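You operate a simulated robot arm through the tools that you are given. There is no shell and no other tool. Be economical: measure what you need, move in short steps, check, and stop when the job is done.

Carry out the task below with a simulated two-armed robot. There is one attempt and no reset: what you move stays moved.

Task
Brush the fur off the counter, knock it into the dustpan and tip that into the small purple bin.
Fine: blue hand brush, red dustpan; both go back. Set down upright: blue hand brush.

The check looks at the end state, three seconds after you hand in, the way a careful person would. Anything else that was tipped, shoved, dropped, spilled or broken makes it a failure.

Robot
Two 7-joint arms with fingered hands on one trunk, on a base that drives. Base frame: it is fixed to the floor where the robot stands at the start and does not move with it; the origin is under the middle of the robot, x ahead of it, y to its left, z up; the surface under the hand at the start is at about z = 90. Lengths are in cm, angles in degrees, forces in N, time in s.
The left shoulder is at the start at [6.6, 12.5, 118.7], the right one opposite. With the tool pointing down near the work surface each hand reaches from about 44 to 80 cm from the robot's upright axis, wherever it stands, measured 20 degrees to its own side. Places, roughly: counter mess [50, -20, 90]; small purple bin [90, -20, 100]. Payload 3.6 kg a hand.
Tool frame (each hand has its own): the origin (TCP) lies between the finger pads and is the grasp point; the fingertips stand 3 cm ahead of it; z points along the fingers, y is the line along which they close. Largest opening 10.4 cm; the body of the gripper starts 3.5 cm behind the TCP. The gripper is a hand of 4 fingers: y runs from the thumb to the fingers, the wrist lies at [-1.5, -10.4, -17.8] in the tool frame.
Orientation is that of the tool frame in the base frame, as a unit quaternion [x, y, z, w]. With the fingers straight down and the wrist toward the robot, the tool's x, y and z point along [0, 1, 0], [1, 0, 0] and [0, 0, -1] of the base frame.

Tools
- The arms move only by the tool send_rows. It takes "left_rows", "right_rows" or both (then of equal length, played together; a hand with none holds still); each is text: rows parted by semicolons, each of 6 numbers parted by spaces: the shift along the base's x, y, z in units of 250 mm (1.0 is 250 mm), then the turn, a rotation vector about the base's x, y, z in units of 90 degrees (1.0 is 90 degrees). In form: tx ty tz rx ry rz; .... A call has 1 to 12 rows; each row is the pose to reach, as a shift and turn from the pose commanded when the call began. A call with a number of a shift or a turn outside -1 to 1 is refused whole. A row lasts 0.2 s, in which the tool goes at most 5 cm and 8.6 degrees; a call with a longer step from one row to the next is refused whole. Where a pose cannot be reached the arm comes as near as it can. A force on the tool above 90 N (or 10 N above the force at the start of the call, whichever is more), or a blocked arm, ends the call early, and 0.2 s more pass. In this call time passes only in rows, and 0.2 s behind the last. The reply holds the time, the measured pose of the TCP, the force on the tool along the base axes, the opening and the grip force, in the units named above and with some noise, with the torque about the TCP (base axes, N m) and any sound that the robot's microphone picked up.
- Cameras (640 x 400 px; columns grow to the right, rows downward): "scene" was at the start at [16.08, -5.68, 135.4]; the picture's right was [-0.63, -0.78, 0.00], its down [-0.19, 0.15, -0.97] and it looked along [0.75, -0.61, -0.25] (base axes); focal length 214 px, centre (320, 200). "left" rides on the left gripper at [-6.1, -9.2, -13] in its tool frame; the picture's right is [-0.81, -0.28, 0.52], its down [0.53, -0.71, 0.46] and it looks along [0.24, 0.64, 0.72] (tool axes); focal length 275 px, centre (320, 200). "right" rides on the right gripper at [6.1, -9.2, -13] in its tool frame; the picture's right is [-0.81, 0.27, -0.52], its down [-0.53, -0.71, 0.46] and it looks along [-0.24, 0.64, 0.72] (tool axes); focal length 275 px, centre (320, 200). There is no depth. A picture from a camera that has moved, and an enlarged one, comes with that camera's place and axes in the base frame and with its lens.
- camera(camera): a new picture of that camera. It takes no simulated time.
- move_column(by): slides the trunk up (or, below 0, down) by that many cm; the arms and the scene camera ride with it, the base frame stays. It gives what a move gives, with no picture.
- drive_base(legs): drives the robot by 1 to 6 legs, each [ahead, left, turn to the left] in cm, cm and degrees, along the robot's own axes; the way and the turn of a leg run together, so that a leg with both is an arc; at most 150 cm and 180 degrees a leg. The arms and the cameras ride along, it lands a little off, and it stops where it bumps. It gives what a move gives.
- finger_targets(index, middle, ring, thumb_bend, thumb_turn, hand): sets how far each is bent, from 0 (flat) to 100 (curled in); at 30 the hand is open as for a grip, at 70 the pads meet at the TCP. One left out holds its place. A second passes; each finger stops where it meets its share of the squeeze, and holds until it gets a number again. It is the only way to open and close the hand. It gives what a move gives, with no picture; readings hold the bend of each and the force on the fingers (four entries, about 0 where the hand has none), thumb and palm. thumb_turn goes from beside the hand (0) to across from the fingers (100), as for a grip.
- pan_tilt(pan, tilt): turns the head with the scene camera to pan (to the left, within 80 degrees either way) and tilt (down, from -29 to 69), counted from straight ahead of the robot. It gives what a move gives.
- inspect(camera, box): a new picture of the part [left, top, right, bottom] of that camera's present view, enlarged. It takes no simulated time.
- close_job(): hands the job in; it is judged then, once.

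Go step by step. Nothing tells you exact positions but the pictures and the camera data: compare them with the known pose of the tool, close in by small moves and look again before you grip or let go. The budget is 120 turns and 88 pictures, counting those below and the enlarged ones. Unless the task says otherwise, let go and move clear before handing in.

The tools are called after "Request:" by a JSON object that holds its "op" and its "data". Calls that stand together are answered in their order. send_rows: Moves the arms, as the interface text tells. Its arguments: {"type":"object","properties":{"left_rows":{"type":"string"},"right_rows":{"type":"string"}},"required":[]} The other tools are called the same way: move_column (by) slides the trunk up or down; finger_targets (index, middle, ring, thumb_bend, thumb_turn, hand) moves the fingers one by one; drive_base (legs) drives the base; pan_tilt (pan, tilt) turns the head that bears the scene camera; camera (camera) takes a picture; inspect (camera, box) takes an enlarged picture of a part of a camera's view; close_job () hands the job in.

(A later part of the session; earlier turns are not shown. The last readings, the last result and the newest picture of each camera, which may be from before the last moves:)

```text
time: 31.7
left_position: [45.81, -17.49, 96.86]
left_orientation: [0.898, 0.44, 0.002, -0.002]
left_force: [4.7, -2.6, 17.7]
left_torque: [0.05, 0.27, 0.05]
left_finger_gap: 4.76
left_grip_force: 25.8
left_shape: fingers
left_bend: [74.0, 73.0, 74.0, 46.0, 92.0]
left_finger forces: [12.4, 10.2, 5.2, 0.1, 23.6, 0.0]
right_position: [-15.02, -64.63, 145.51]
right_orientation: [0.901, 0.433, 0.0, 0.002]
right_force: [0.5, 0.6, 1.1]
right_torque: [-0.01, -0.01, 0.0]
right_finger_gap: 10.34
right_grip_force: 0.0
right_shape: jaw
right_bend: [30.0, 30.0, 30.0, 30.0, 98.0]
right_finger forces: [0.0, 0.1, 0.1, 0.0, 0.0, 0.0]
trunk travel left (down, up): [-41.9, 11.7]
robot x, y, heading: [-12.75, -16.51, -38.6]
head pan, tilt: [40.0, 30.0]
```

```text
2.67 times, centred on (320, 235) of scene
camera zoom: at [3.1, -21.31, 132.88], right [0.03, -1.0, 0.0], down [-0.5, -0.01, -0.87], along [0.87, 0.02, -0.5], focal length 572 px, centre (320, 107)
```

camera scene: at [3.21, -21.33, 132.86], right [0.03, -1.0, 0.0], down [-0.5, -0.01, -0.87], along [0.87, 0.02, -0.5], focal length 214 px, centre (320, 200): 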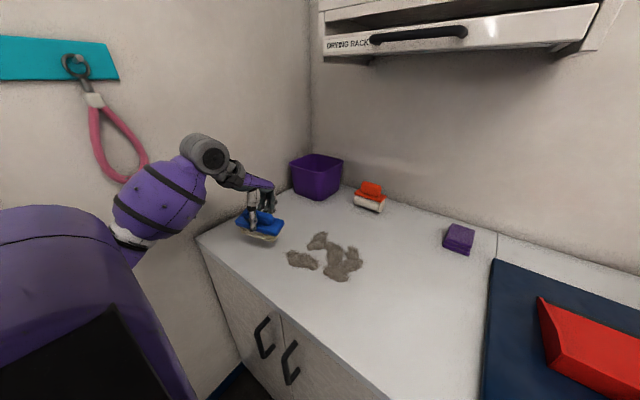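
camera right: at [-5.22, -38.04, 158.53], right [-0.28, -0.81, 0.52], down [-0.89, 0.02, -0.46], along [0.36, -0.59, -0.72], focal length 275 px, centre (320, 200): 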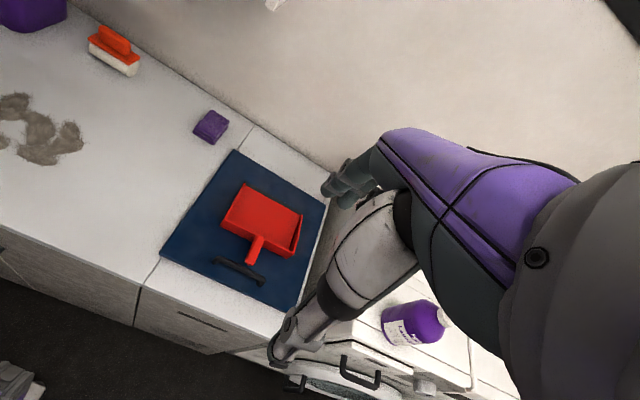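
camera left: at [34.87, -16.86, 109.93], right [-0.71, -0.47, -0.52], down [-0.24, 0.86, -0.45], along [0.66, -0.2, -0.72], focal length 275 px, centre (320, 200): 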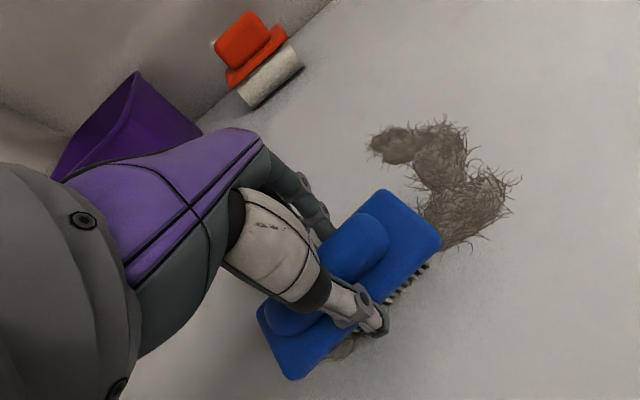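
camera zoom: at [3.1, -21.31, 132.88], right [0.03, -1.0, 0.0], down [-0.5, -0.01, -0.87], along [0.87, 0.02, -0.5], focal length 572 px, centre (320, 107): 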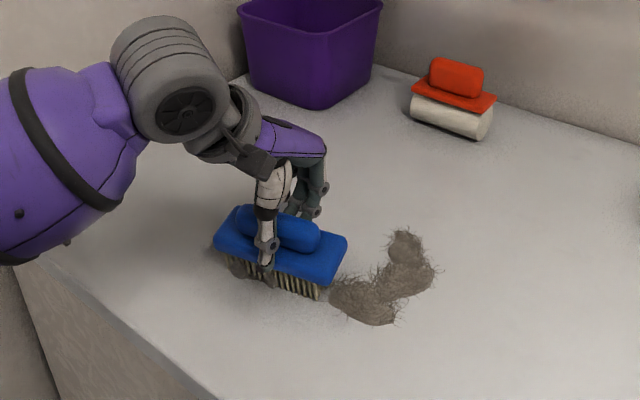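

The swept fur left the counter, so it seems to cling to the bristles. I'll finish this lane and then start the second lane.

Request:
{"op": "send_rows", "data": {"left_rows": "-.055 .043 0 0 0 0;-.11 .086 0 0 0 0;-.165 .129 0 0 0 0;-.165 .129 .1 0 0 0;-.165 .129 .25 0 0 0;-.165 .129 .4 0 0 0"}}

Request:
{"op": "inspect", "data": {"camera": "scene", "box": [200, 160, 440, 310]}}

```text
time: 33.1
left_position: [41.87, -14.71, 106.88]
left_orientation: [0.898, 0.439, 0.0, -0.004]
left_force: [-0.1, -0.4, -1.2]
left_torque: [-0.04, 0.01, 0.04]
left_finger_gap: 4.78
left_grip_force: 21.8
left_shape: fingers
left_bend: [74.0, 73.0, 74.0, 46.0, 92.0]
left_finger forces: [9.4, 7.5, 4.9, 0.0, 21.9, 0.0]
right_position: [-14.81, -64.59, 145.56]
right_orientation: [0.901, 0.433, 0.001, 0.0]
right_force: [0.5, -0.7, 0.4]
right_torque: [0.02, 0.0, -0.02]
right_finger_gap: 10.38
right_grip_force: 0.1
right_shape: jaw
right_bend: [30.0, 30.0, 30.0, 30.0, 98.0]
right_finger forces: [0.0, 0.1, 0.0, 0.0, 0.1, 0.1]
trunk travel left (down, up): [-41.9, 11.7]
robot x, y, heading: [-12.75, -15.93, -38.3]
head pan, tilt: [40.0, 30.0]
```

```text
2.67 times, centred on (320, 235) of scene
camera zoom: at [3.21, -21.31, 132.86], right [0.03, -1.0, 0.0], down [-0.5, -0.01, -0.87], along [0.87, 0.02, -0.5], focal length 572 px, centre (320, 107)
```

zoom: 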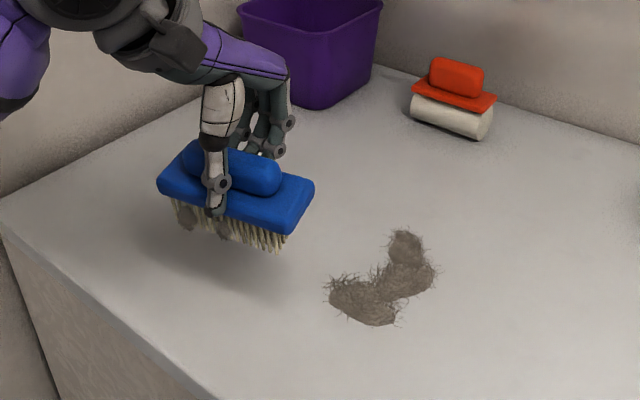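

The fur is on the bristles and that lane is clean. Now the second lane.

Request:
{"op": "send_rows", "data": {"left_rows": ".07 -.116 0 0 0 0;.14 -.232 0 0 0 0;.21 -.348 0 0 0 0;.28 -.464 0 0 0 0;.35 -.58 0 0 0 0;.42 -.696 0 0 0 0;.42 -.696 -.15 0 0 0;.42 -.696 -.3 0 0 0;.42 -.696 -.385 0 0 0;.42 -.696 -.395 0 0 0"}}

Request:
{"op": "send_rows", "data": {"left_rows": "-.07 .055 0 0 0 0;-.14 .11 0 0 0 0;-.21 .165 0 0 0 0;-.28 .22 0 0 0 0;-.35 .275 0 0 0 0;-.42 .33 0 0 0 0;-.49 .385 0 0 0 0;-.56 .44 0 0 0 0;-.6 .47 0 0 0 0;-.6 .47 .1 0 0 0;-.6 .47 .25 0 0 0;-.6 .47 .4 0 0 0"}}

Request:
{"op": "inspect", "data": {"camera": "scene", "box": [200, 160, 440, 310]}}

```text
time: 35.3
left_position: [52.39, -31.72, 97.06]
left_orientation: [0.898, 0.44, 0.001, -0.002]
left_force: [-0.1, 0.7, 0.3]
left_torque: [-0.05, 0.06, 0.01]
left_finger_gap: 4.76
left_grip_force: 21.9
left_shape: fingers
left_bend: [74.0, 73.0, 74.0, 46.0, 92.0]
left_finger forces: [9.7, 7.4, 4.5, 0.1, 21.5, 0.0]
right_position: [-14.91, -64.57, 145.53]
right_orientation: [0.901, 0.434, 0.0, -0.001]
right_force: [0.0, 0.5, -0.4]
right_torque: [0.0, -0.01, 0.01]
right_finger_gap: 10.38
right_grip_force: 0.0
right_shape: jaw
right_bend: [30.0, 30.0, 30.0, 30.0, 98.0]
right_finger forces: [0.0, 0.0, 0.1, 0.1, 0.1, 0.1]
trunk travel left (down, up): [-41.9, 11.7]
robot x, y, heading: [-12.49, -16.59, -38.4]
head pan, tilt: [40.0, 30.0]
```

```text
time: 37.9
left_position: [37.09, -20.26, 107.02]
left_orientation: [0.898, 0.439, 0.002, -0.004]
left_force: [-0.2, 0.5, -1.0]
left_torque: [-0.01, -0.03, -0.02]
left_finger_gap: 4.73
left_grip_force: 20.9
left_shape: fingers
left_bend: [74.0, 73.0, 74.0, 46.0, 92.0]
left_finger forces: [9.0, 7.4, 4.7, 0.0, 21.2, 0.1]
right_position: [-14.84, -64.74, 145.5]
right_orientation: [0.901, 0.433, 0.0, 0.0]
right_force: [0.4, 0.3, 0.8]
right_torque: [0.0, -0.03, -0.01]
right_finger_gap: 10.36
right_grip_force: 0.1
right_shape: jaw
right_bend: [30.0, 30.0, 30.0, 30.0, 98.0]
right_finger forces: [0.0, 0.0, 0.0, 0.0, 0.0, 0.0]
trunk travel left (down, up): [-41.9, 11.7]
robot x, y, heading: [-12.69, -16.06, -38.7]
head pan, tilt: [40.0, 30.0]
```

```text
2.67 times, centred on (320, 235) of scene
camera zoom: at [3.21, -21.32, 132.86], right [0.03, -1.0, 0.0], down [-0.5, -0.01, -0.87], along [0.87, 0.02, -0.5], focal length 572 px, centre (320, 107)
```

zoom: 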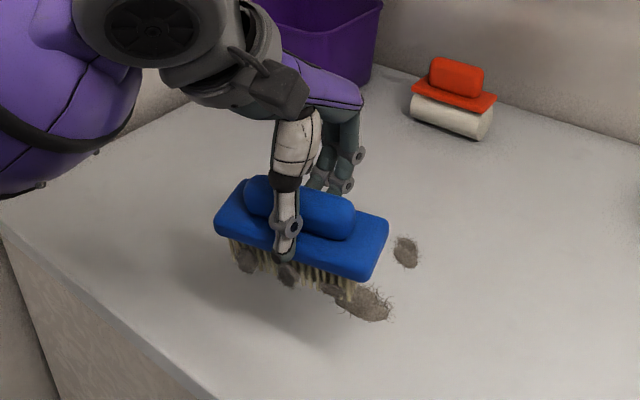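

Two patches remain because contact was too light. I'll repeat that lane pressing slightly lower and a little more to the right.

Request:
{"op": "send_rows", "data": {"left_rows": ".1 -.08 0 0 0 0;.2 -.16 0 0 0 0;.3 -.25 0 0 0 0;.4 -.34 0 0 0 0;.5 -.43 0 0 0 0;.56 -.52 0 0 0 0;.56 -.52 -.15 0 0 0;.56 -.52 -.3 0 0 0;.56 -.52 -.39 0 0 0;.56 -.52 -.42 0 0 0"}}

Request:
{"op": "send_rows", "data": {"left_rows": "-.07 .055 0 0 0 0;-.14 .11 0 0 0 0;-.21 .165 0 0 0 0;-.28 .22 0 0 0 0;-.35 .275 0 0 0 0;-.42 .33 0 0 0 0;-.49 .385 0 0 0 0;-.56 .44 0 0 0 0;-.6 .47 0 0 0 0;-.6 .47 .1 0 0 0;-.6 .47 .25 0 0 0;-.6 .47 .4 0 0 0"}}

Request:
{"op": "inspect", "data": {"camera": "scene", "box": [200, 160, 440, 310]}}

```text
time: 40.1
left_position: [51.18, -33.15, 96.87]
left_orientation: [0.898, 0.44, 0.004, 0.003]
left_force: [4.1, -1.4, 25.2]
left_torque: [0.31, 0.57, -0.08]
left_finger_gap: 4.73
left_grip_force: 27.0
left_shape: fingers
left_bend: [74.0, 73.0, 74.0, 46.0, 92.0]
left_finger forces: [10.6, 10.1, 7.2, 0.1, 25.8, 0.1]
right_position: [-15.15, -64.54, 145.66]
right_orientation: [0.901, 0.434, 0.0, 0.001]
right_force: [0.4, -0.3, -0.8]
right_torque: [0.02, -0.02, 0.02]
right_finger_gap: 10.36
right_grip_force: 0.0
right_shape: jaw
right_bend: [30.0, 30.0, 30.0, 30.0, 98.0]
right_finger forces: [0.1, 0.0, 0.0, 0.0, 0.1, 0.1]
trunk travel left (down, up): [-41.9, 11.7]
robot x, y, heading: [-12.39, -16.1, -38.4]
head pan, tilt: [40.0, 30.0]
```

```text
time: 42.7
left_position: [36.22, -21.16, 106.54]
left_orientation: [0.899, 0.439, 0.001, -0.004]
left_force: [0.0, 0.2, -1.8]
left_torque: [0.02, -0.04, 0.0]
left_finger_gap: 4.77
left_grip_force: 22.4
left_shape: fingers
left_bend: [74.0, 73.0, 74.0, 47.0, 91.0]
left_finger forces: [9.2, 7.7, 4.9, 0.0, 21.8, 0.0]
right_position: [-14.96, -64.65, 145.61]
right_orientation: [0.901, 0.433, 0.0, 0.0]
right_force: [0.4, -0.6, 0.2]
right_torque: [0.01, 0.01, -0.02]
right_finger_gap: 10.39
right_grip_force: 0.0
right_shape: jaw
right_bend: [30.0, 30.0, 30.0, 30.0, 98.0]
right_finger forces: [0.0, 0.0, 0.1, 0.0, 0.1, 0.0]
trunk travel left (down, up): [-41.9, 11.7]
robot x, y, heading: [-13.11, -16.44, -38.4]
head pan, tilt: [40.0, 30.0]
```

```text
2.67 times, centred on (320, 235) of scene
camera zoom: at [3.23, -21.32, 132.85], right [0.03, -1.0, 0.0], down [-0.5, -0.01, -0.87], along [0.87, 0.02, -0.5], focal length 572 px, centre (320, 107)
```

zoom: 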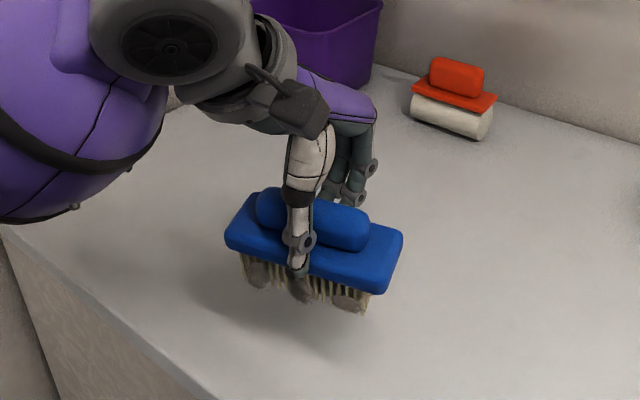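

The counter looks clean, with the fur on the bristles. I'll raise the brush and drive right toward the dustpan.

Request:
{"op": "send_rows", "data": {"left_rows": "0 0 .1 0 0 0;0 0 .25 0 0 0"}}

Request:
{"op": "drive_base", "data": {"legs": [[0, -14, 0]]}}

Request:
{"op": "pan_tilt", "data": {"pan": 0, "tilt": 50}}

Request:
{"op": "camera", "data": {"camera": "scene"}}

```text
time: 43.3
left_position: [36.18, -21.01, 112.89]
left_orientation: [0.899, 0.439, 0.001, -0.003]
left_force: [-0.9, -0.3, -1.1]
left_torque: [0.0, -0.03, 0.0]
left_finger_gap: 4.76
left_grip_force: 21.5
left_shape: fingers
left_bend: [74.0, 73.0, 74.0, 47.0, 91.0]
left_finger forces: [9.2, 7.7, 5.0, 0.0, 21.6, 0.0]
right_position: [-14.84, -64.63, 145.62]
right_orientation: [0.901, 0.434, 0.0, 0.0]
right_force: [0.0, -0.3, 0.9]
right_torque: [0.02, -0.01, -0.01]
right_finger_gap: 10.35
right_grip_force: 0.0
right_shape: jaw
right_bend: [30.0, 30.0, 30.0, 30.0, 98.0]
right_finger forces: [0.0, 0.0, 0.0, 0.0, 0.0, 0.0]
trunk travel left (down, up): [-41.9, 11.7]
robot x, y, heading: [-12.28, -16.33, -38.5]
head pan, tilt: [40.0, 30.0]
```

```text
time: 45.2
left_position: [27.57, -32.01, 112.61]
left_orientation: [0.898, 0.439, 0.001, -0.003]
left_force: [0.1, 0.0, -2.1]
left_torque: [-0.02, -0.01, 0.0]
left_finger_gap: 4.77
left_grip_force: 21.5
left_shape: fingers
left_bend: [74.0, 73.0, 74.0, 47.0, 91.0]
left_finger forces: [9.2, 7.8, 4.9, 0.0, 21.6, 0.1]
right_position: [-23.46, -75.63, 145.56]
right_orientation: [0.901, 0.433, 0.0, 0.0]
right_force: [-0.2, 0.5, 0.2]
right_torque: [-0.04, 0.01, -0.04]
right_finger_gap: 10.37
right_grip_force: 0.2
right_shape: jaw
right_bend: [30.0, 30.0, 30.0, 30.0, 98.0]
right_finger forces: [0.1, 0.1, 0.0, 0.0, 0.1, 0.0]
trunk travel left (down, up): [-41.9, 11.7]
robot x, y, heading: [-21.92, -26.98, -38.4]
head pan, tilt: [40.0, 30.0]
```

```text
time: 46.3
left_position: [27.6, -31.94, 112.67]
left_orientation: [0.898, 0.439, 0.0, -0.004]
left_force: [-0.6, 0.0, -1.1]
left_torque: [-0.01, -0.02, -0.01]
left_finger_gap: 4.77
left_grip_force: 21.8
left_shape: fingers
left_bend: [74.0, 73.0, 74.0, 47.0, 91.0]
left_finger forces: [9.2, 7.8, 4.9, 0.1, 21.6, 0.0]
right_position: [-23.49, -75.51, 145.61]
right_orientation: [0.901, 0.434, 0.001, 0.0]
right_force: [-0.2, -0.2, 0.3]
right_torque: [-0.02, -0.01, 0.0]
right_finger_gap: 10.36
right_grip_force: 0.0
right_shape: jaw
right_bend: [30.0, 30.0, 30.0, 30.0, 98.0]
right_finger forces: [0.0, 0.0, 0.1, 0.0, 0.0, 0.0]
trunk travel left (down, up): [-41.9, 11.7]
robot x, y, heading: [-21.24, -26.96, -38.7]
head pan, tilt: [0.0, 50.0]
```

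```text
54 pictures are left
camera scene: at [-8.51, -37.28, 129.91], right [-0.62, -0.78, 0.0], down [-0.6, 0.48, -0.64], along [0.5, -0.4, -0.77], focal length 214 px, centre (320, 200)
```

scene: 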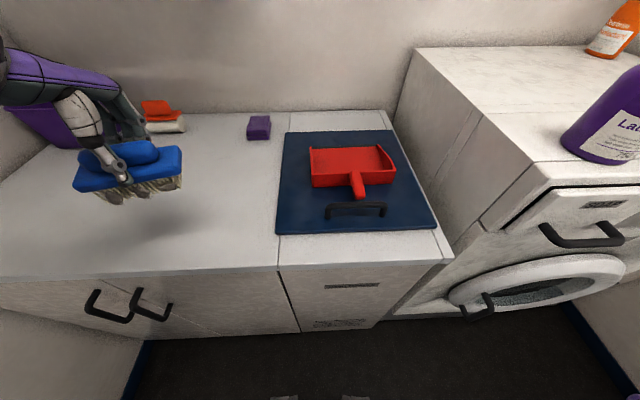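

The pan is now ahead of me. I'll zoom for its precise geometry.

Request:
{"op": "inspect", "data": {"camera": "scene", "box": [260, 120, 452, 240]}}

```text
3.33 times, centred on (356, 180) of scene
camera zoom: at [-8.51, -37.28, 129.91], right [-0.62, -0.78, 0.0], down [-0.6, 0.48, -0.64], along [0.5, -0.4, -0.77], focal length 715 px, centre (200, 267)
```

zoom: 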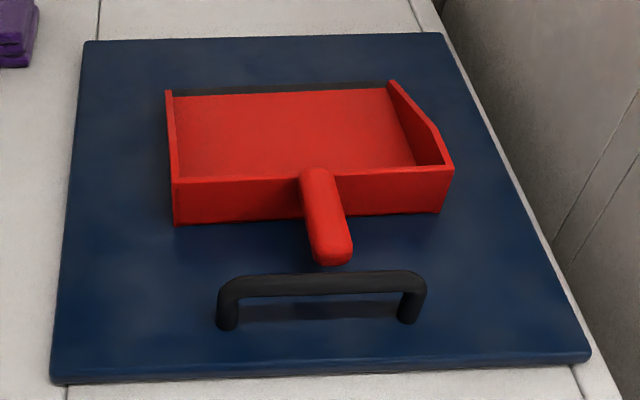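

Pan interior is roughly d 54–69, centred at l≈-42. I'll bring the brush above it.

Request:
{"op": "send_rows", "data": {"left_rows": "-.02 -.15 0 0 0 0;-.04 -.3 0 0 0 0;-.06 -.45 0 0 0 0;-.08 -.6 0 0 0 0;-.1 -.75 0 0 0 0;-.105 -.8 0 0 0 0"}}

Request:
{"op": "send_rows", "data": {"left_rows": "-.02 -.15 0 0 0 0;-.04 -.3 0 0 0 0;-.06 -.45 0 0 0 0;-.08 -.6 0 0 0 0;-.1 -.73 0 0 0 0"}}

Request:
{"op": "camera", "data": {"camera": "left"}}

Request:
{"op": "camera", "data": {"camera": "scene"}}

```text
time: 47.7
left_position: [24.98, -51.97, 112.8]
left_orientation: [0.898, 0.44, 0.001, -0.004]
left_force: [0.0, -0.1, -1.9]
left_torque: [-0.01, -0.05, -0.03]
left_finger_gap: 4.74
left_grip_force: 21.6
left_shape: fingers
left_bend: [74.0, 73.0, 74.0, 47.0, 91.0]
left_finger forces: [9.2, 7.6, 5.0, 0.0, 21.4, 0.0]
right_position: [-23.58, -75.65, 145.6]
right_orientation: [0.901, 0.434, 0.0, -0.001]
right_force: [0.5, 0.3, -0.8]
right_torque: [0.02, 0.0, -0.04]
right_finger_gap: 10.38
right_grip_force: 0.1
right_shape: jaw
right_bend: [30.0, 30.0, 30.0, 30.0, 98.0]
right_finger forces: [0.0, 0.0, 0.0, 0.0, 0.1, 0.0]
trunk travel left (down, up): [-41.9, 11.7]
robot x, y, heading: [-21.31, -27.4, -38.3]
head pan, tilt: [0.0, 50.0]
```

```text
time: 48.9
left_position: [22.14, -70.01, 112.73]
left_orientation: [0.898, 0.439, 0.001, -0.003]
left_force: [-0.3, -0.3, -1.2]
left_torque: [0.01, -0.04, 0.01]
left_finger_gap: 4.74
left_grip_force: 21.8
left_shape: fingers
left_bend: [74.0, 73.0, 74.0, 47.0, 91.0]
left_finger forces: [9.3, 7.7, 4.7, 0.1, 21.4, 0.1]
right_position: [-23.62, -75.69, 145.71]
right_orientation: [0.901, 0.434, 0.0, -0.001]
right_force: [0.5, -0.3, -0.4]
right_torque: [0.0, -0.02, -0.01]
right_finger_gap: 10.37
right_grip_force: 0.0
right_shape: jaw
right_bend: [30.0, 30.0, 30.0, 30.0, 98.0]
right_finger forces: [0.1, 0.0, 0.0, 0.1, 0.0, 0.1]
trunk travel left (down, up): [-41.9, 11.7]
robot x, y, heading: [-21.49, -26.82, -38.5]
head pan, tilt: [0.0, 50.0]
```

```text
52 pictures are left
camera left: at [11.25, -69.49, 125.71], right [-0.71, -0.47, -0.52], down [-0.24, 0.86, -0.45], along [0.66, -0.2, -0.73], focal length 275 px, centre (320, 200)
```

left: 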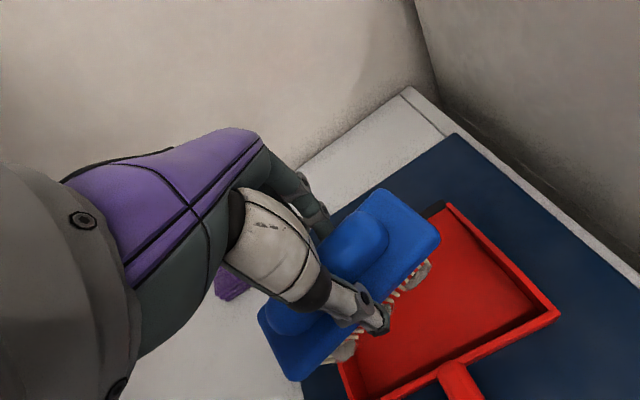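

```text
51 pictures are left
camera scene: at [-8.57, -37.36, 129.9], right [-0.62, -0.78, 0.0], down [-0.6, 0.48, -0.64], along [0.5, -0.4, -0.77], focal length 214 px, centre (320, 200)
```

scene: 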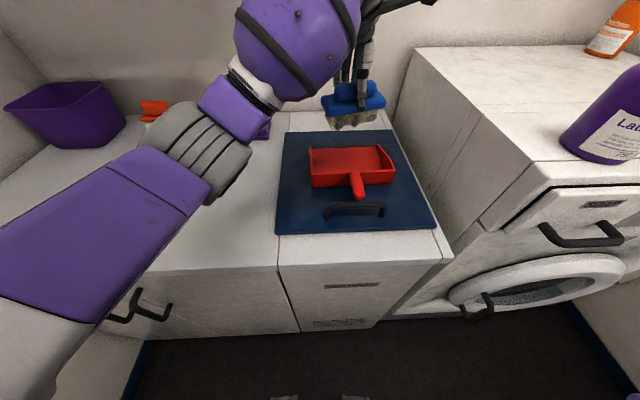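

The brush is above the pan. I'll lower it and tap it on the pan floor a few times to knock the fur off.

Request:
{"op": "send_rows", "data": {"left_rows": "0 0 -.15 0 0 0;0 0 -.3 0 0 0;0 0 -.44 0 0 0;0 0 -.56 0 0 0;0 0 -.42 0 0 0;0 0 -.57 0 0 0;0 0 -.42 0 0 0;0 0 -.57 0 0 0;0 0 -.42 0 0 0;0 0 -.25 0 0 0;0 0 -.1 0 0 0"}}

Request:
{"op": "camera", "data": {"camera": "left"}}

Request:
{"op": "inspect", "data": {"camera": "scene", "box": [260, 60, 452, 180]}}

```text
time: 51.3
left_position: [22.24, -69.98, 110.02]
left_orientation: [0.898, 0.44, 0.001, -0.004]
left_force: [0.6, -1.1, -0.7]
left_torque: [-0.01, -0.04, 0.01]
left_finger_gap: 4.72
left_grip_force: 21.6
left_shape: fingers
left_bend: [74.0, 73.0, 74.0, 47.0, 92.0]
left_finger forces: [9.2, 7.6, 4.9, 0.0, 21.2, 0.0]
right_position: [-23.64, -75.53, 145.61]
right_orientation: [0.901, 0.433, 0.0, 0.0]
right_force: [-0.2, 0.8, -0.4]
right_torque: [0.05, 0.01, 0.03]
right_finger_gap: 10.36
right_grip_force: 0.0
right_shape: jaw
right_bend: [30.0, 30.0, 30.0, 30.0, 98.0]
right_finger forces: [0.0, 0.0, 0.0, 0.0, 0.2, 0.0]
trunk travel left (down, up): [-41.9, 11.7]
robot x, y, heading: [-21.43, -27.14, -38.7]
head pan, tilt: [0.0, 50.0]
```

```text
50 pictures are left
camera left: at [11.24, -69.32, 123.08], right [-0.71, -0.47, -0.52], down [-0.24, 0.86, -0.45], along [0.66, -0.2, -0.73], focal length 275 px, centre (320, 200)
```

left: 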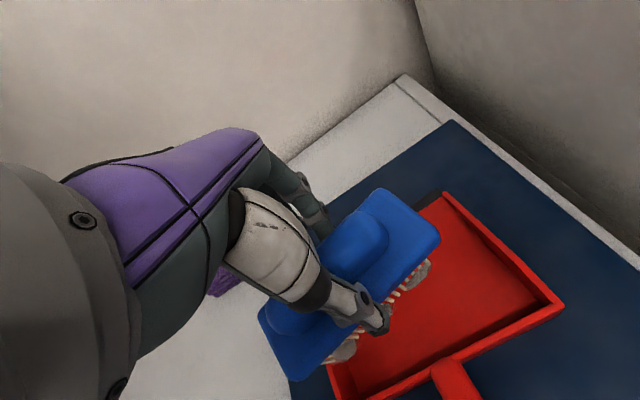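

```text
3.33 times, centred on (356, 120) of scene
camera zoom: at [-8.55, -37.28, 129.91], right [-0.62, -0.78, 0.0], down [-0.6, 0.48, -0.64], along [0.5, -0.4, -0.77], focal length 715 px, centre (200, 467)
```

zoom: 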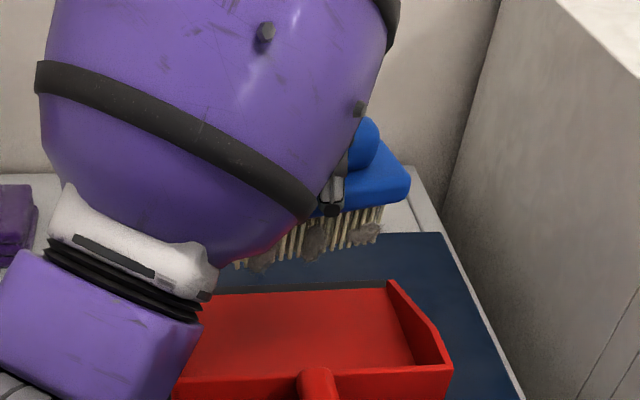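

The fur still clings. I'll check where the bristles touch the pan floor.

Request:
{"op": "send_rows", "data": {"left_rows": "0 0 -.16 0 0 0;0 0 -.32 0 0 0;0 0 -.42 0 0 0;0 0 -.46 0 0 0;0 0 -.48 0 0 0"}}

Request:
{"op": "inspect", "data": {"camera": "left", "box": [240, 160, 600, 400]}}

```text
time: 52.5
left_position: [22.4, -70.41, 98.81]
left_orientation: [0.898, 0.439, 0.002, 0.005]
left_force: [5.1, -1.4, 31.7]
left_torque: [0.44, 0.76, -0.05]
left_finger_gap: 4.79
left_grip_force: 27.3
left_shape: fingers
left_bend: [74.0, 73.0, 74.0, 47.0, 91.0]
left_finger forces: [10.0, 10.1, 8.1, 0.1, 26.7, 0.0]
right_position: [-23.71, -75.42, 145.75]
right_orientation: [0.9, 0.435, 0.0, 0.001]
right_force: [-0.1, -0.1, 0.1]
right_torque: [0.02, -0.02, 0.0]
right_finger_gap: 10.37
right_grip_force: 0.1
right_shape: jaw
right_bend: [30.0, 30.0, 30.0, 30.0, 98.0]
right_finger forces: [0.0, 0.0, 0.0, 0.1, 0.0, 0.0]
trunk travel left (down, up): [-41.9, 11.7]
robot x, y, heading: [-21.43, -27.31, -38.3]
head pan, tilt: [0.0, 50.0]
```

```text
1.67 times, centred on (420, 280) of left
camera zoom: at [11.18, -69.52, 111.79], right [-0.71, -0.47, -0.52], down [-0.23, 0.86, -0.46], along [0.66, -0.21, -0.72], focal length 459 px, centre (153, 67)
```

zoom: 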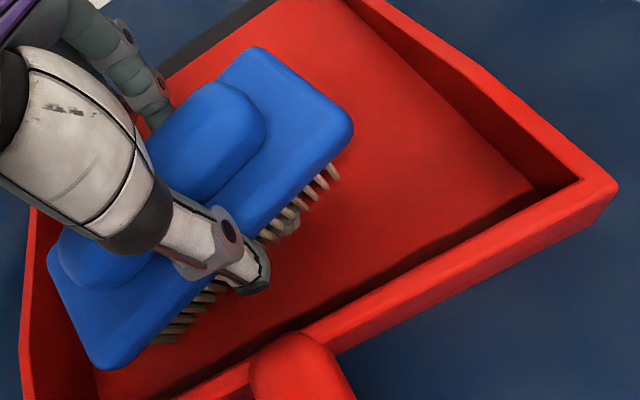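

Contact is at about 98.8. I'll try firmer, faster taps.

Request:
{"op": "send_rows", "data": {"left_rows": "0 0 .15 0 0 0;0 0 -.02 0 0 0;0 0 .16 0 0 0;0 0 -.03 0 0 0;0 0 .16 0 0 0;0 0 -.03 0 0 0;0 0 .16 0 0 0;0 0 .3 0 0 0;0 0 .4 0 0 0"}}

Request:
{"op": "inspect", "data": {"camera": "left", "box": [240, 160, 600, 400]}}

```text
time: 54.5
left_position: [22.32, -70.17, 108.21]
left_orientation: [0.898, 0.441, 0.002, -0.004]
left_force: [0.4, -0.5, -1.9]
left_torque: [-0.04, 0.0, 0.03]
left_finger_gap: 4.76
left_grip_force: 23.1
left_shape: fingers
left_bend: [73.0, 73.0, 74.0, 46.0, 92.0]
left_finger forces: [10.4, 7.7, 4.8, 0.0, 22.9, 0.0]
right_position: [-23.55, -75.57, 145.55]
right_orientation: [0.901, 0.433, -0.001, 0.0]
right_force: [-0.2, -0.1, -0.4]
right_torque: [0.01, -0.02, 0.0]
right_finger_gap: 10.38
right_grip_force: 0.1
right_shape: jaw
right_bend: [30.0, 30.0, 30.0, 30.0, 98.0]
right_finger forces: [0.0, 0.1, 0.1, 0.0, 0.1, 0.1]
trunk travel left (down, up): [-41.9, 11.7]
robot x, y, heading: [-21.36, -27.41, -38.5]
head pan, tilt: [0.0, 50.0]
```

```text
1.67 times, centred on (420, 280) of left
camera zoom: at [11.42, -69.63, 121.27], right [-0.72, -0.47, -0.52], down [-0.24, 0.86, -0.45], along [0.66, -0.2, -0.73], focal length 459 px, centre (153, 67)
```

zoom: 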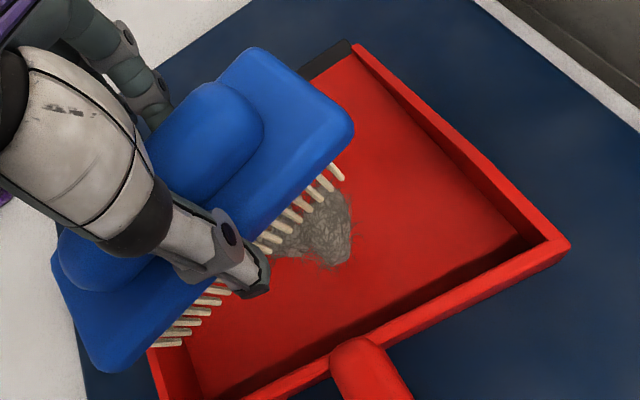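

The fur dropped into the pan. I'll bring the brush back to the left, then check it and the counter.

Request:
{"op": "send_rows", "data": {"left_rows": "0 0 .15 0 0 0;.02 .15 .15 0 0 0;.04 .3 .15 0 0 0;.06 .45 .15 0 0 0;.08 .6 .15 0 0 0;.1 .75 .15 0 0 0;.105 .8 .15 0 0 0"}}

Request:
{"op": "send_rows", "data": {"left_rows": ".02 .15 0 0 0 0;.04 .3 0 0 0 0;.06 .45 0 0 0 0;.08 .6 0 0 0 0;.1 .73 0 0 0 0"}}

Request:
{"op": "camera", "data": {"camera": "scene"}}

Request:
{"op": "inspect", "data": {"camera": "scene", "box": [260, 120, 452, 240]}}

```text
time: 56.1
left_position: [29.17, -53.31, 107.69]
left_orientation: [0.899, 0.438, 0.001, -0.003]
left_force: [0.6, -0.1, -1.5]
left_torque: [-0.02, -0.03, 0.0]
left_finger_gap: 4.8
left_grip_force: 22.9
left_shape: fingers
left_bend: [73.0, 73.0, 74.0, 46.0, 92.0]
left_finger forces: [10.5, 7.6, 4.9, 0.1, 23.0, 0.0]
left hand out of reach, approached as far as the arm can: row 3, 4, 5, 6, 7
right_position: [-23.56, -75.58, 145.67]
right_orientation: [0.901, 0.435, 0.0, -0.001]
right_force: [0.2, -0.1, 0.0]
right_torque: [-0.01, 0.0, 0.0]
right_finger_gap: 10.41
right_grip_force: 0.0
right_shape: jaw
right_bend: [30.0, 30.0, 30.0, 30.0, 98.0]
right_finger forces: [0.0, 0.1, 0.0, 0.0, 0.0, 0.1]
trunk travel left (down, up): [-41.9, 11.7]
robot x, y, heading: [-21.43, -27.02, -38.4]
head pan, tilt: [0.0, 50.0]
```

```text
time: 57.3
left_position: [35.98, -35.82, 105.54]
left_orientation: [0.898, 0.44, 0.001, -0.003]
left_force: [0.6, 0.1, -2.2]
left_torque: [-0.02, 0.0, 0.01]
left_finger_gap: 4.76
left_grip_force: 22.8
left_shape: fingers
left_bend: [73.0, 73.0, 74.0, 46.0, 92.0]
left_finger forces: [10.5, 7.6, 5.2, 0.0, 23.1, 0.1]
left hand out of reach, approached as far as the arm can: row 1, 2, 3, 4, 5
right_position: [-23.48, -75.41, 145.61]
right_orientation: [0.901, 0.435, -0.001, 0.0]
right_force: [-0.4, 0.2, -0.6]
right_torque: [-0.01, -0.01, -0.02]
right_finger_gap: 10.4
right_grip_force: 0.0
right_shape: jaw
right_bend: [30.0, 30.0, 30.0, 30.0, 98.0]
right_finger forces: [0.0, 0.1, 0.1, 0.0, 0.0, 0.1]
trunk travel left (down, up): [-41.9, 11.7]
robot x, y, heading: [-21.64, -26.91, -38.3]
head pan, tilt: [0.0, 50.0]
```

```text
46 pictures are left
camera scene: at [-8.46, -37.18, 129.91], right [-0.62, -0.78, 0.0], down [-0.6, 0.48, -0.64], along [0.5, -0.4, -0.77], focal length 214 px, centre (320, 200)
```

scene: 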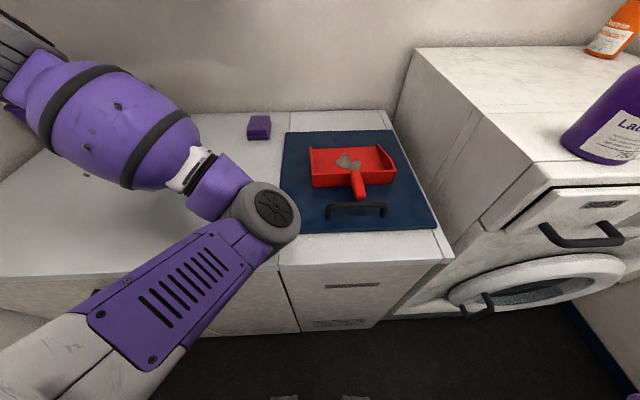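

```text
3.33 times, centred on (356, 180) of scene
camera zoom: at [-8.46, -37.18, 129.91], right [-0.62, -0.78, 0.0], down [-0.6, 0.48, -0.64], along [0.5, -0.4, -0.77], focal length 715 px, centre (200, 267)
```

zoom: 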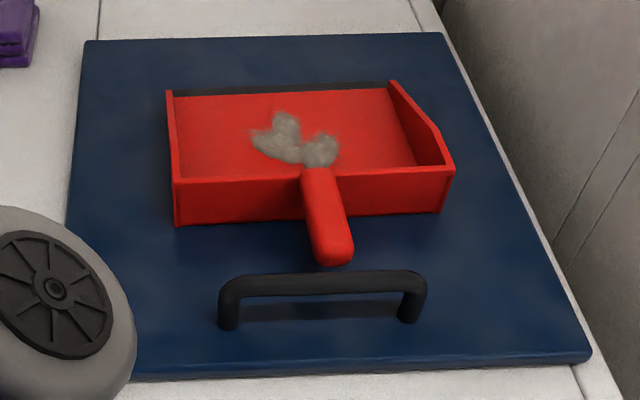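

The arm took an odd elbow posture. I'll shift the base left, which moves everything rigidly, and re-pose from there.

Request:
{"op": "drive_base", "data": {"legs": [[0, 16, 0]]}}

Request:
{"op": "send_rows", "data": {"left_rows": "-.06 .05 .06 0 0 0;-.12 .1 .12 0 0 0;-.18 .15 .18 0 0 0;-.24 .2 .24 0 0 0;-.3 .25 .3 0 0 0"}}

Request:
{"op": "pan_tilt", "data": {"pan": 30, "tilt": 35}}

Request:
{"op": "camera", "data": {"camera": "scene"}}

```text
time: 59.3
left_position: [45.82, -23.51, 105.57]
left_orientation: [0.898, 0.44, 0.002, -0.003]
left_force: [0.1, 0.1, -1.4]
left_torque: [-0.02, -0.04, -0.02]
left_finger_gap: 4.77
left_grip_force: 22.9
left_shape: fingers
left_bend: [73.0, 73.0, 74.0, 46.0, 92.0]
left_finger forces: [10.4, 7.6, 5.2, 0.0, 23.1, 0.1]
right_position: [-13.6, -63.16, 145.57]
right_orientation: [0.901, 0.433, 0.0, 0.0]
right_force: [-1.0, 0.0, -0.8]
right_torque: [0.0, -0.03, 0.0]
right_finger_gap: 10.37
right_grip_force: 0.0
right_shape: jaw
right_bend: [30.0, 30.0, 30.0, 30.0, 98.0]
right_finger forces: [0.0, 0.0, 0.0, 0.0, 0.0, 0.0]
trunk travel left (down, up): [-41.9, 11.7]
robot x, y, heading: [-11.6, -14.49, -38.4]
head pan, tilt: [0.0, 50.0]
```

```text
time: 60.5
left_position: [43.31, -14.68, 112.33]
left_orientation: [0.899, 0.439, 0.002, -0.003]
left_force: [0.1, 0.3, -1.4]
left_torque: [0.03, -0.01, 0.02]
left_finger_gap: 4.77
left_grip_force: 22.4
left_shape: fingers
left_bend: [73.0, 73.0, 74.0, 46.0, 92.0]
left_finger forces: [10.4, 7.6, 5.1, 0.0, 23.0, 0.0]
left hand out of reach, approached as far as the arm can: row 1, 2, 3, 4, 5
right_position: [-13.77, -63.09, 145.64]
right_orientation: [0.901, 0.435, 0.0, 0.0]
right_force: [-0.4, 0.0, -1.0]
right_torque: [0.0, 0.03, 0.02]
right_finger_gap: 10.37
right_grip_force: 0.1
right_shape: jaw
right_bend: [30.0, 30.0, 30.0, 30.0, 98.0]
right_finger forces: [0.0, 0.0, 0.1, 0.0, 0.1, 0.1]
trunk travel left (down, up): [-41.9, 11.7]
robot x, y, heading: [-11.5, -14.38, -38.4]
head pan, tilt: [0.0, 50.0]
```

```text
time: 61.5
left_position: [43.44, -14.72, 112.3]
left_orientation: [0.898, 0.44, 0.002, -0.003]
left_force: [-0.8, 0.2, -0.9]
left_torque: [-0.01, -0.06, 0.02]
left_finger_gap: 4.75
left_grip_force: 23.3
left_shape: fingers
left_bend: [73.0, 73.0, 74.0, 46.0, 92.0]
left_finger forces: [10.5, 7.6, 5.0, 0.1, 23.0, 0.0]
right_position: [-13.57, -63.13, 145.67]
right_orientation: [0.901, 0.433, 0.0, 0.0]
right_force: [0.5, 0.8, -0.4]
right_torque: [-0.01, -0.01, -0.03]
right_finger_gap: 10.38
right_grip_force: 0.1
right_shape: jaw
right_bend: [30.0, 30.0, 30.0, 30.0, 98.0]
right_finger forces: [0.0, 0.1, 0.0, 0.1, 0.0, 0.1]
trunk travel left (down, up): [-41.9, 11.7]
robot x, y, heading: [-11.55, -14.79, -38.4]
head pan, tilt: [30.0, 35.0]
```

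```text
44 pictures are left
camera scene: at [4.02, -21.42, 132.07], right [-0.15, -0.99, 0.0], down [-0.57, 0.09, -0.82], along [0.81, -0.12, -0.57], focal length 214 px, centre (320, 200)
```

scene: 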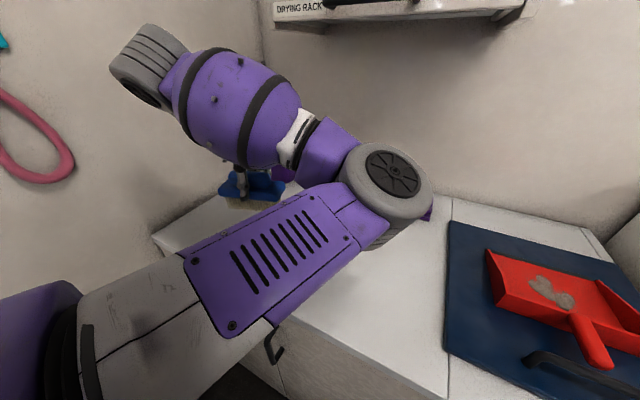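

The elbow has flipped inward. The hand pose relative to the base is good, so I can position by driving. First I'll check that the bristles are clean.

Request:
{"op": "inspect", "data": {"camera": "scene", "box": [200, 150, 300, 220]}}

Request:
{"op": "camera", "data": {"camera": "left"}}

```text
5.71 times, centred on (250, 185) of scene
camera zoom: at [4.02, -21.42, 132.07], right [-0.15, -0.99, 0.0], down [-0.57, 0.09, -0.82], along [0.81, -0.12, -0.57], focal length 1226 px, centre (720, 286)
```

zoom: 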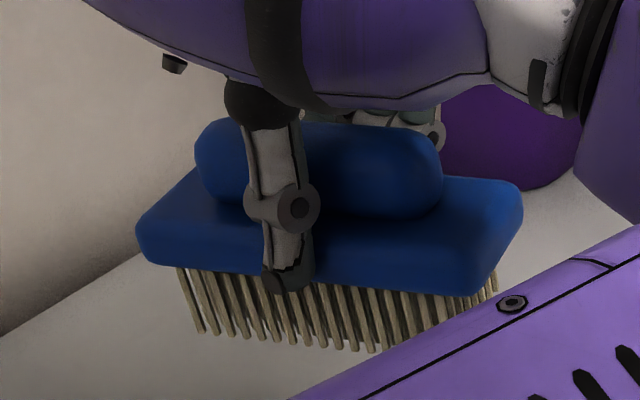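

```text
42 pictures are left
camera left: at [32.45, -14.04, 125.3], right [-0.71, -0.47, -0.52], down [-0.24, 0.86, -0.45], along [0.66, -0.2, -0.73], focal length 275 px, centre (320, 200)
```

left: 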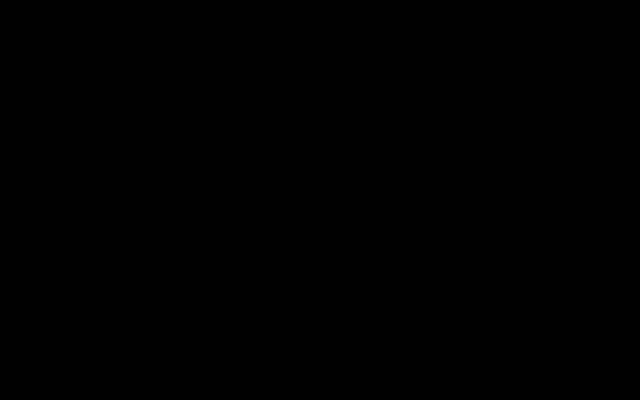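

The brush is clean. The forearm is folded over the hand camera, so I'll raise and extend the hand to let the elbow swing back.

Request:
{"op": "send_rows", "data": {"left_rows": ".06 -.05 .1 0 0 0;.12 -.1 .2 0 0 0;.18 -.15 .3 0 0 0;.24 -.2 .4 0 0 0;.3 -.25 .5 0 0 0;.36 -.3 .6 0 0 0;.42 -.35 .7 0 0 0;.42 -.35 .8 0 0 0;.42 -.35 .9 0 0 0"}}

Request:
{"op": "camera", "data": {"camera": "scene"}}

```text
time: 63.5
left_position: [54.25, -23.43, 134.88]
left_orientation: [0.899, 0.439, 0.002, -0.002]
left_force: [0.4, -0.3, -2.1]
left_torque: [0.0, -0.02, 0.0]
left_finger_gap: 4.75
left_grip_force: 23.1
left_shape: fingers
left_bend: [73.0, 73.0, 74.0, 46.0, 92.0]
left_finger forces: [10.3, 7.5, 4.8, 0.0, 22.5, 0.1]
right_position: [-13.93, -63.18, 145.61]
right_orientation: [0.901, 0.433, -0.001, 0.0]
right_force: [0.3, 0.0, 0.1]
right_torque: [-0.01, -0.01, 0.03]
right_finger_gap: 10.37
right_grip_force: 0.2
right_shape: jaw
right_bend: [30.0, 30.0, 30.0, 30.0, 98.0]
right_finger forces: [0.0, 0.1, 0.0, 0.1, 0.0, 0.0]
trunk travel left (down, up): [-41.9, 11.7]
robot x, y, heading: [-11.61, -14.7, -38.3]
head pan, tilt: [30.0, 35.0]
```

```text
41 pictures are left
camera scene: at [4.0, -21.39, 132.08], right [-0.15, -0.99, 0.0], down [-0.57, 0.08, -0.82], along [0.81, -0.12, -0.57], focal length 214 px, centre (320, 200)
```

scene: 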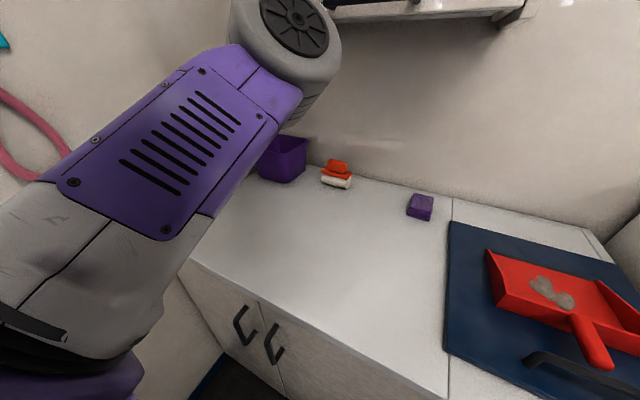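

The counter is clean. Extended positions work, so I'll move the hand left toward the brush's spot, staying high at first.

Request:
{"op": "send_rows", "data": {"left_rows": "0 .13 0 0 0 0;.01 .26 0 0 0 .02;.01 .4 0 0 0 .04;.02 .53 -.05 0 0 .055;.02 .66 -.1 0 0 .055;.024 .8 -.2 0 0 .055;.024 .926 -.3 0 0 .055;.024 .926 -.45 0 0 .055;.024 .926 -.6 0 0 .055;.024 .926 -.8 0 0 .055"}}

Request:
{"op": "camera", "data": {"camera": "scene"}}

Request:
{"op": "camera", "data": {"camera": "left"}}

```text
time: 65.7
left_position: [54.6, -0.39, 114.84]
left_orientation: [0.878, 0.478, 0.001, -0.005]
left_force: [-0.1, 0.1, -2.4]
left_torque: [-0.03, 0.0, 0.0]
left_finger_gap: 4.73
left_grip_force: 22.1
left_shape: fingers
left_bend: [73.0, 73.0, 74.0, 46.0, 92.0]
left_finger forces: [10.4, 7.4, 4.8, 0.1, 22.5, 0.1]
right_position: [-13.61, -63.21, 145.64]
right_orientation: [0.901, 0.433, 0.0, 0.0]
right_force: [0.6, -0.2, 0.1]
right_torque: [0.0, 0.05, 0.02]
right_finger_gap: 10.35
right_grip_force: 0.1
right_shape: jaw
right_bend: [30.0, 30.0, 30.0, 30.0, 98.0]
right_finger forces: [0.0, 0.0, 0.1, 0.0, 0.0, 0.0]
trunk travel left (down, up): [-41.9, 11.7]
robot x, y, heading: [-11.78, -14.84, -38.4]
head pan, tilt: [30.0, 35.0]
```

```text
40 pictures are left
camera scene: at [4.1, -21.42, 132.07], right [-0.15, -0.99, 0.0], down [-0.57, 0.09, -0.82], along [0.81, -0.12, -0.57], focal length 214 px, centre (320, 200)
```

scene: 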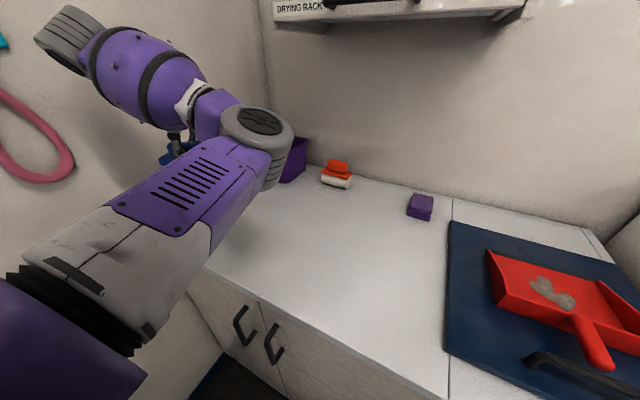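

```text
39 pictures are left
camera left: at [43.65, -0.69, 127.87], right [-0.67, -0.53, -0.52], down [-0.31, 0.84, -0.45], along [0.67, -0.14, -0.73], focal length 275 px, centre (320, 200)
```

left: 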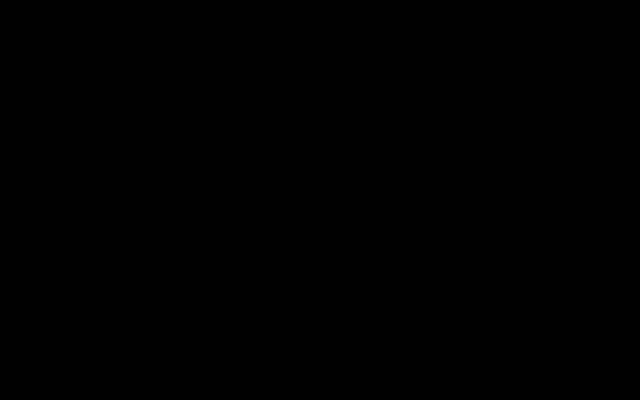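

The pose is reached right over the brush's original spot. I'll lower until the bristles touch.

Request:
{"op": "send_rows", "data": {"left_rows": ".005 0 -.15 0 0 0;.01 0 -.3 0 0 0;.01 0 -.45 0 0 0;.01 0 -.6 0 0 0;.01 0 -.68 0 0 0;.01 0 -.71 0 0 0"}}

Request:
{"op": "camera", "data": {"camera": "scene"}}

```text
time: 67.1
left_position: [55.0, -0.27, 97.24]
left_orientation: [0.879, 0.478, 0.002, -0.003]
left_force: [0.6, 0.1, -1.8]
left_torque: [0.03, 0.0, 0.01]
left_finger_gap: 4.73
left_grip_force: 22.5
left_shape: fingers
left_bend: [73.0, 73.0, 74.0, 46.0, 92.0]
left_finger forces: [10.3, 7.3, 4.8, 0.0, 22.3, 0.1]
right_position: [-13.73, -63.14, 145.58]
right_orientation: [0.901, 0.433, 0.0, 0.001]
right_force: [0.8, -0.3, 0.4]
right_torque: [0.0, 0.0, -0.05]
right_finger_gap: 10.35
right_grip_force: 0.1
right_shape: jaw
right_bend: [30.0, 30.0, 30.0, 30.0, 98.0]
right_finger forces: [0.1, 0.1, 0.0, 0.1, 0.1, 0.0]
trunk travel left (down, up): [-41.9, 11.7]
robot x, y, heading: [-11.35, -14.71, -38.5]
head pan, tilt: [30.0, 35.0]
```

```text
38 pictures are left
camera scene: at [4.03, -21.4, 132.08], right [-0.15, -0.99, 0.0], down [-0.57, 0.09, -0.82], along [0.81, -0.12, -0.57], focal length 214 px, centre (320, 200)
```

scene: 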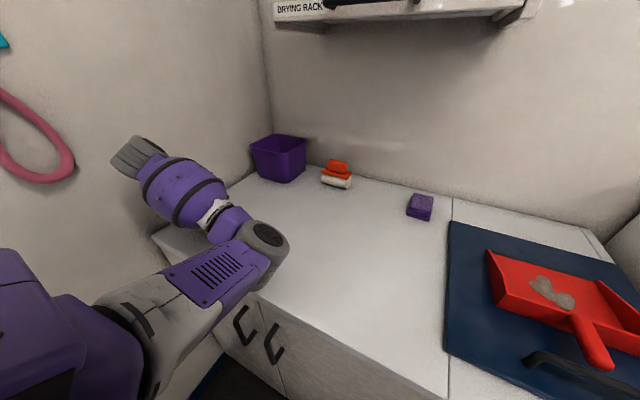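

Not touching yet. I'll go a few millimetres lower until force shows.

Request:
{"op": "send_rows", "data": {"left_rows": "0 0 -.008 0 0 0;0 0 -.016 0 0 0"}}

```text
time: 67.7
left_position: [55.0, -0.18, 96.77]
left_orientation: [0.878, 0.478, 0.002, -0.002]
left_force: [-0.3, 0.2, -1.1]
left_torque: [-0.01, -0.01, -0.04]
left_finger_gap: 4.74
left_grip_force: 22.2
left_shape: fingers
left_bend: [73.0, 73.0, 74.0, 46.0, 92.0]
left_finger forces: [10.3, 7.3, 4.9, 0.0, 22.3, 0.0]
right_position: [-13.68, -63.18, 145.55]
right_orientation: [0.901, 0.433, 0.0, 0.0]
right_force: [0.6, 0.3, -0.3]
right_torque: [0.02, -0.02, 0.0]
right_finger_gap: 10.37
right_grip_force: 0.1
right_shape: jaw
right_bend: [30.0, 30.0, 30.0, 30.0, 98.0]
right_finger forces: [0.0, 0.1, 0.0, 0.1, 0.0, 0.0]
trunk travel left (down, up): [-41.9, 11.7]
robot x, y, heading: [-11.9, -14.92, -38.6]
head pan, tilt: [30.0, 35.0]
```

Request:
{"op": "send_rows", "data": {"left_rows": "0 0 -.01 0 0 0;0 0 -.02 0 0 0"}}

Request:
{"op": "send_rows", "data": {"left_rows": "0 0 -.007 0 0 0;0 0 -.014 0 0 0"}}

```text
time: 68.3
left_position: [55.0, -0.1, 96.48]
left_orientation: [0.879, 0.478, 0.003, -0.002]
left_force: [3.2, -0.8, 10.8]
left_torque: [0.22, 0.19, -0.05]
left_finger_gap: 4.72
left_grip_force: 25.1
left_shape: fingers
left_bend: [73.0, 73.0, 74.0, 46.0, 92.0]
left_finger forces: [10.1, 7.9, 9.5, 0.0, 23.3, 0.1]
right_position: [-13.79, -63.14, 145.56]
right_orientation: [0.901, 0.434, 0.0, 0.0]
right_force: [0.2, 0.0, 0.2]
right_torque: [-0.03, -0.01, 0.01]
right_finger_gap: 10.39
right_grip_force: 0.0
right_shape: jaw
right_bend: [30.0, 30.0, 30.0, 30.0, 98.0]
right_finger forces: [0.0, 0.0, 0.0, 0.0, 0.0, 0.0]
trunk travel left (down, up): [-41.9, 11.7]
robot x, y, heading: [-12.02, -14.91, -38.6]
head pan, tilt: [30.0, 35.0]
```

```text
time: 68.9
left_position: [54.93, -0.13, 96.34]
left_orientation: [0.878, 0.479, 0.005, -0.001]
left_force: [10.6, -1.5, 32.4]
left_torque: [0.38, 0.45, -0.08]
left_finger_gap: 4.72
left_grip_force: 30.1
left_shape: fingers
left_bend: [73.0, 73.0, 75.0, 46.0, 92.0]
left_finger forces: [11.7, 10.3, 12.0, 0.0, 25.4, 0.0]
right_position: [-13.92, -63.26, 145.51]
right_orientation: [0.901, 0.434, 0.002, 0.0]
right_force: [-0.1, -0.7, 0.4]
right_torque: [-0.02, 0.0, -0.02]
right_finger_gap: 10.38
right_grip_force: 0.0
right_shape: jaw
right_bend: [30.0, 30.0, 30.0, 30.0, 98.0]
right_finger forces: [0.0, 0.1, 0.1, 0.0, 0.1, 0.0]
trunk travel left (down, up): [-41.9, 11.7]
robot x, y, heading: [-11.5, -14.49, -38.4]
head pan, tilt: [30.0, 35.0]
```

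On the counter. I'll relieve the pressure, open gently, then rise.

Request:
{"op": "send_rows", "data": {"left_rows": "0 0 .014 0 0 0"}}

Request:
{"op": "finger_targets", "data": {"hand": "left", "index": 45, "middle": 45, "ring": 45, "thumb_bend": 35}}

Request:
{"op": "send_rows", "data": {"left_rows": "0 0 .06 0 0 0;0 0 .15 0 0 0;0 0 .3 0 0 0;0 0 .48 0 0 0;0 0 .66 0 0 0;0 0 .84 0 0 0;0 0 1 0 0 0"}}

Request:
{"op": "camera", "data": {"camera": "scene"}}

```text
time: 69.3
left_position: [54.81, -0.31, 96.27]
left_orientation: [0.879, 0.477, 0.001, -0.003]
left_force: [7.2, -1.1, 21.1]
left_torque: [0.29, 0.28, -0.05]
left_finger_gap: 4.75
left_grip_force: 27.5
left_shape: fingers
left_bend: [73.0, 73.0, 75.0, 46.0, 92.0]
left_finger forces: [11.3, 9.5, 10.1, 0.0, 24.3, 0.0]
right_position: [-13.82, -63.23, 145.52]
right_orientation: [0.901, 0.434, -0.001, 0.0]
right_force: [0.4, -0.7, -0.5]
right_torque: [-0.01, 0.0, 0.05]
right_finger_gap: 10.38
right_grip_force: 0.0
right_shape: jaw
right_bend: [30.0, 30.0, 30.0, 30.0, 98.0]
right_finger forces: [0.0, 0.0, 0.1, 0.1, 0.0, 0.0]
trunk travel left (down, up): [-41.9, 11.7]
robot x, y, heading: [-11.82, -14.61, -38.2]
head pan, tilt: [30.0, 35.0]
```

```text
time: 70.3
left_position: [54.91, -0.12, 96.27]
left_orientation: [0.879, 0.478, 0.001, -0.003]
left_force: [-0.3, -0.8, 0.9]
left_torque: [-0.01, 0.01, 0.05]
left_finger_gap: 7.84
left_grip_force: 0.3
left_shape: fingers
left_bend: [45.0, 45.0, 45.0, 35.0, 97.0]
left_finger forces: [0.0, 0.0, 0.0, 0.0, 0.3, 0.0]
right_position: [-13.79, -63.21, 145.56]
right_orientation: [0.901, 0.434, -0.001, 0.0]
right_force: [0.0, 0.2, 0.2]
right_torque: [-0.01, 0.0, 0.02]
right_finger_gap: 10.39
right_grip_force: 0.1
right_shape: jaw
right_bend: [30.0, 30.0, 30.0, 30.0, 98.0]
right_finger forces: [0.0, 0.0, 0.0, 0.0, 0.0, 0.1]
trunk travel left (down, up): [-41.9, 11.7]
robot x, y, heading: [-11.5, -14.81, -38.6]
head pan, tilt: [30.0, 35.0]
```

```text
time: 71.9
left_position: [55.03, -0.08, 121.36]
left_orientation: [0.878, 0.478, 0.002, -0.002]
left_force: [0.3, 0.7, 0.6]
left_torque: [-0.02, 0.01, 0.03]
left_finger_gap: 7.78
left_grip_force: 0.1
left_shape: fingers
left_bend: [45.0, 45.0, 45.0, 35.0, 97.0]
left_finger forces: [0.0, 0.0, 0.0, 0.0, 0.1, 0.0]
right_position: [-13.72, -63.13, 145.71]
right_orientation: [0.901, 0.434, 0.0, 0.0]
right_force: [0.3, 1.2, -0.8]
right_torque: [0.02, 0.0, 0.0]
right_finger_gap: 10.37
right_grip_force: 0.0
right_shape: jaw
right_bend: [30.0, 30.0, 30.0, 30.0, 98.0]
right_finger forces: [0.0, 0.0, 0.0, 0.1, 0.1, 0.1]
trunk travel left (down, up): [-41.9, 11.7]
robot x, y, heading: [-11.54, -14.83, -38.8]
head pan, tilt: [30.0, 35.0]
```

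```text
37 pictures are left
camera scene: at [3.96, -21.41, 132.09], right [-0.15, -0.99, 0.0], down [-0.57, 0.09, -0.82], along [0.81, -0.12, -0.57], focal length 214 px, centre (320, 200)
```

scene: 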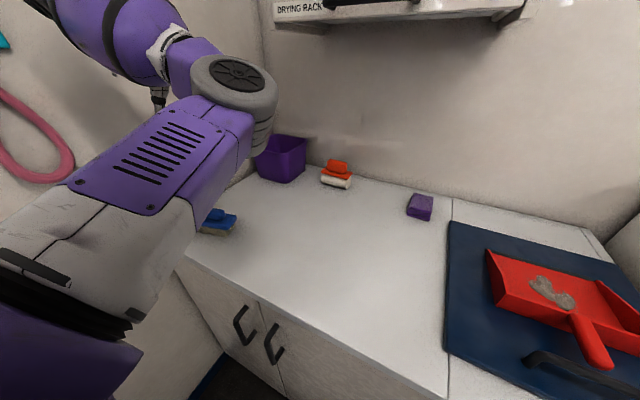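

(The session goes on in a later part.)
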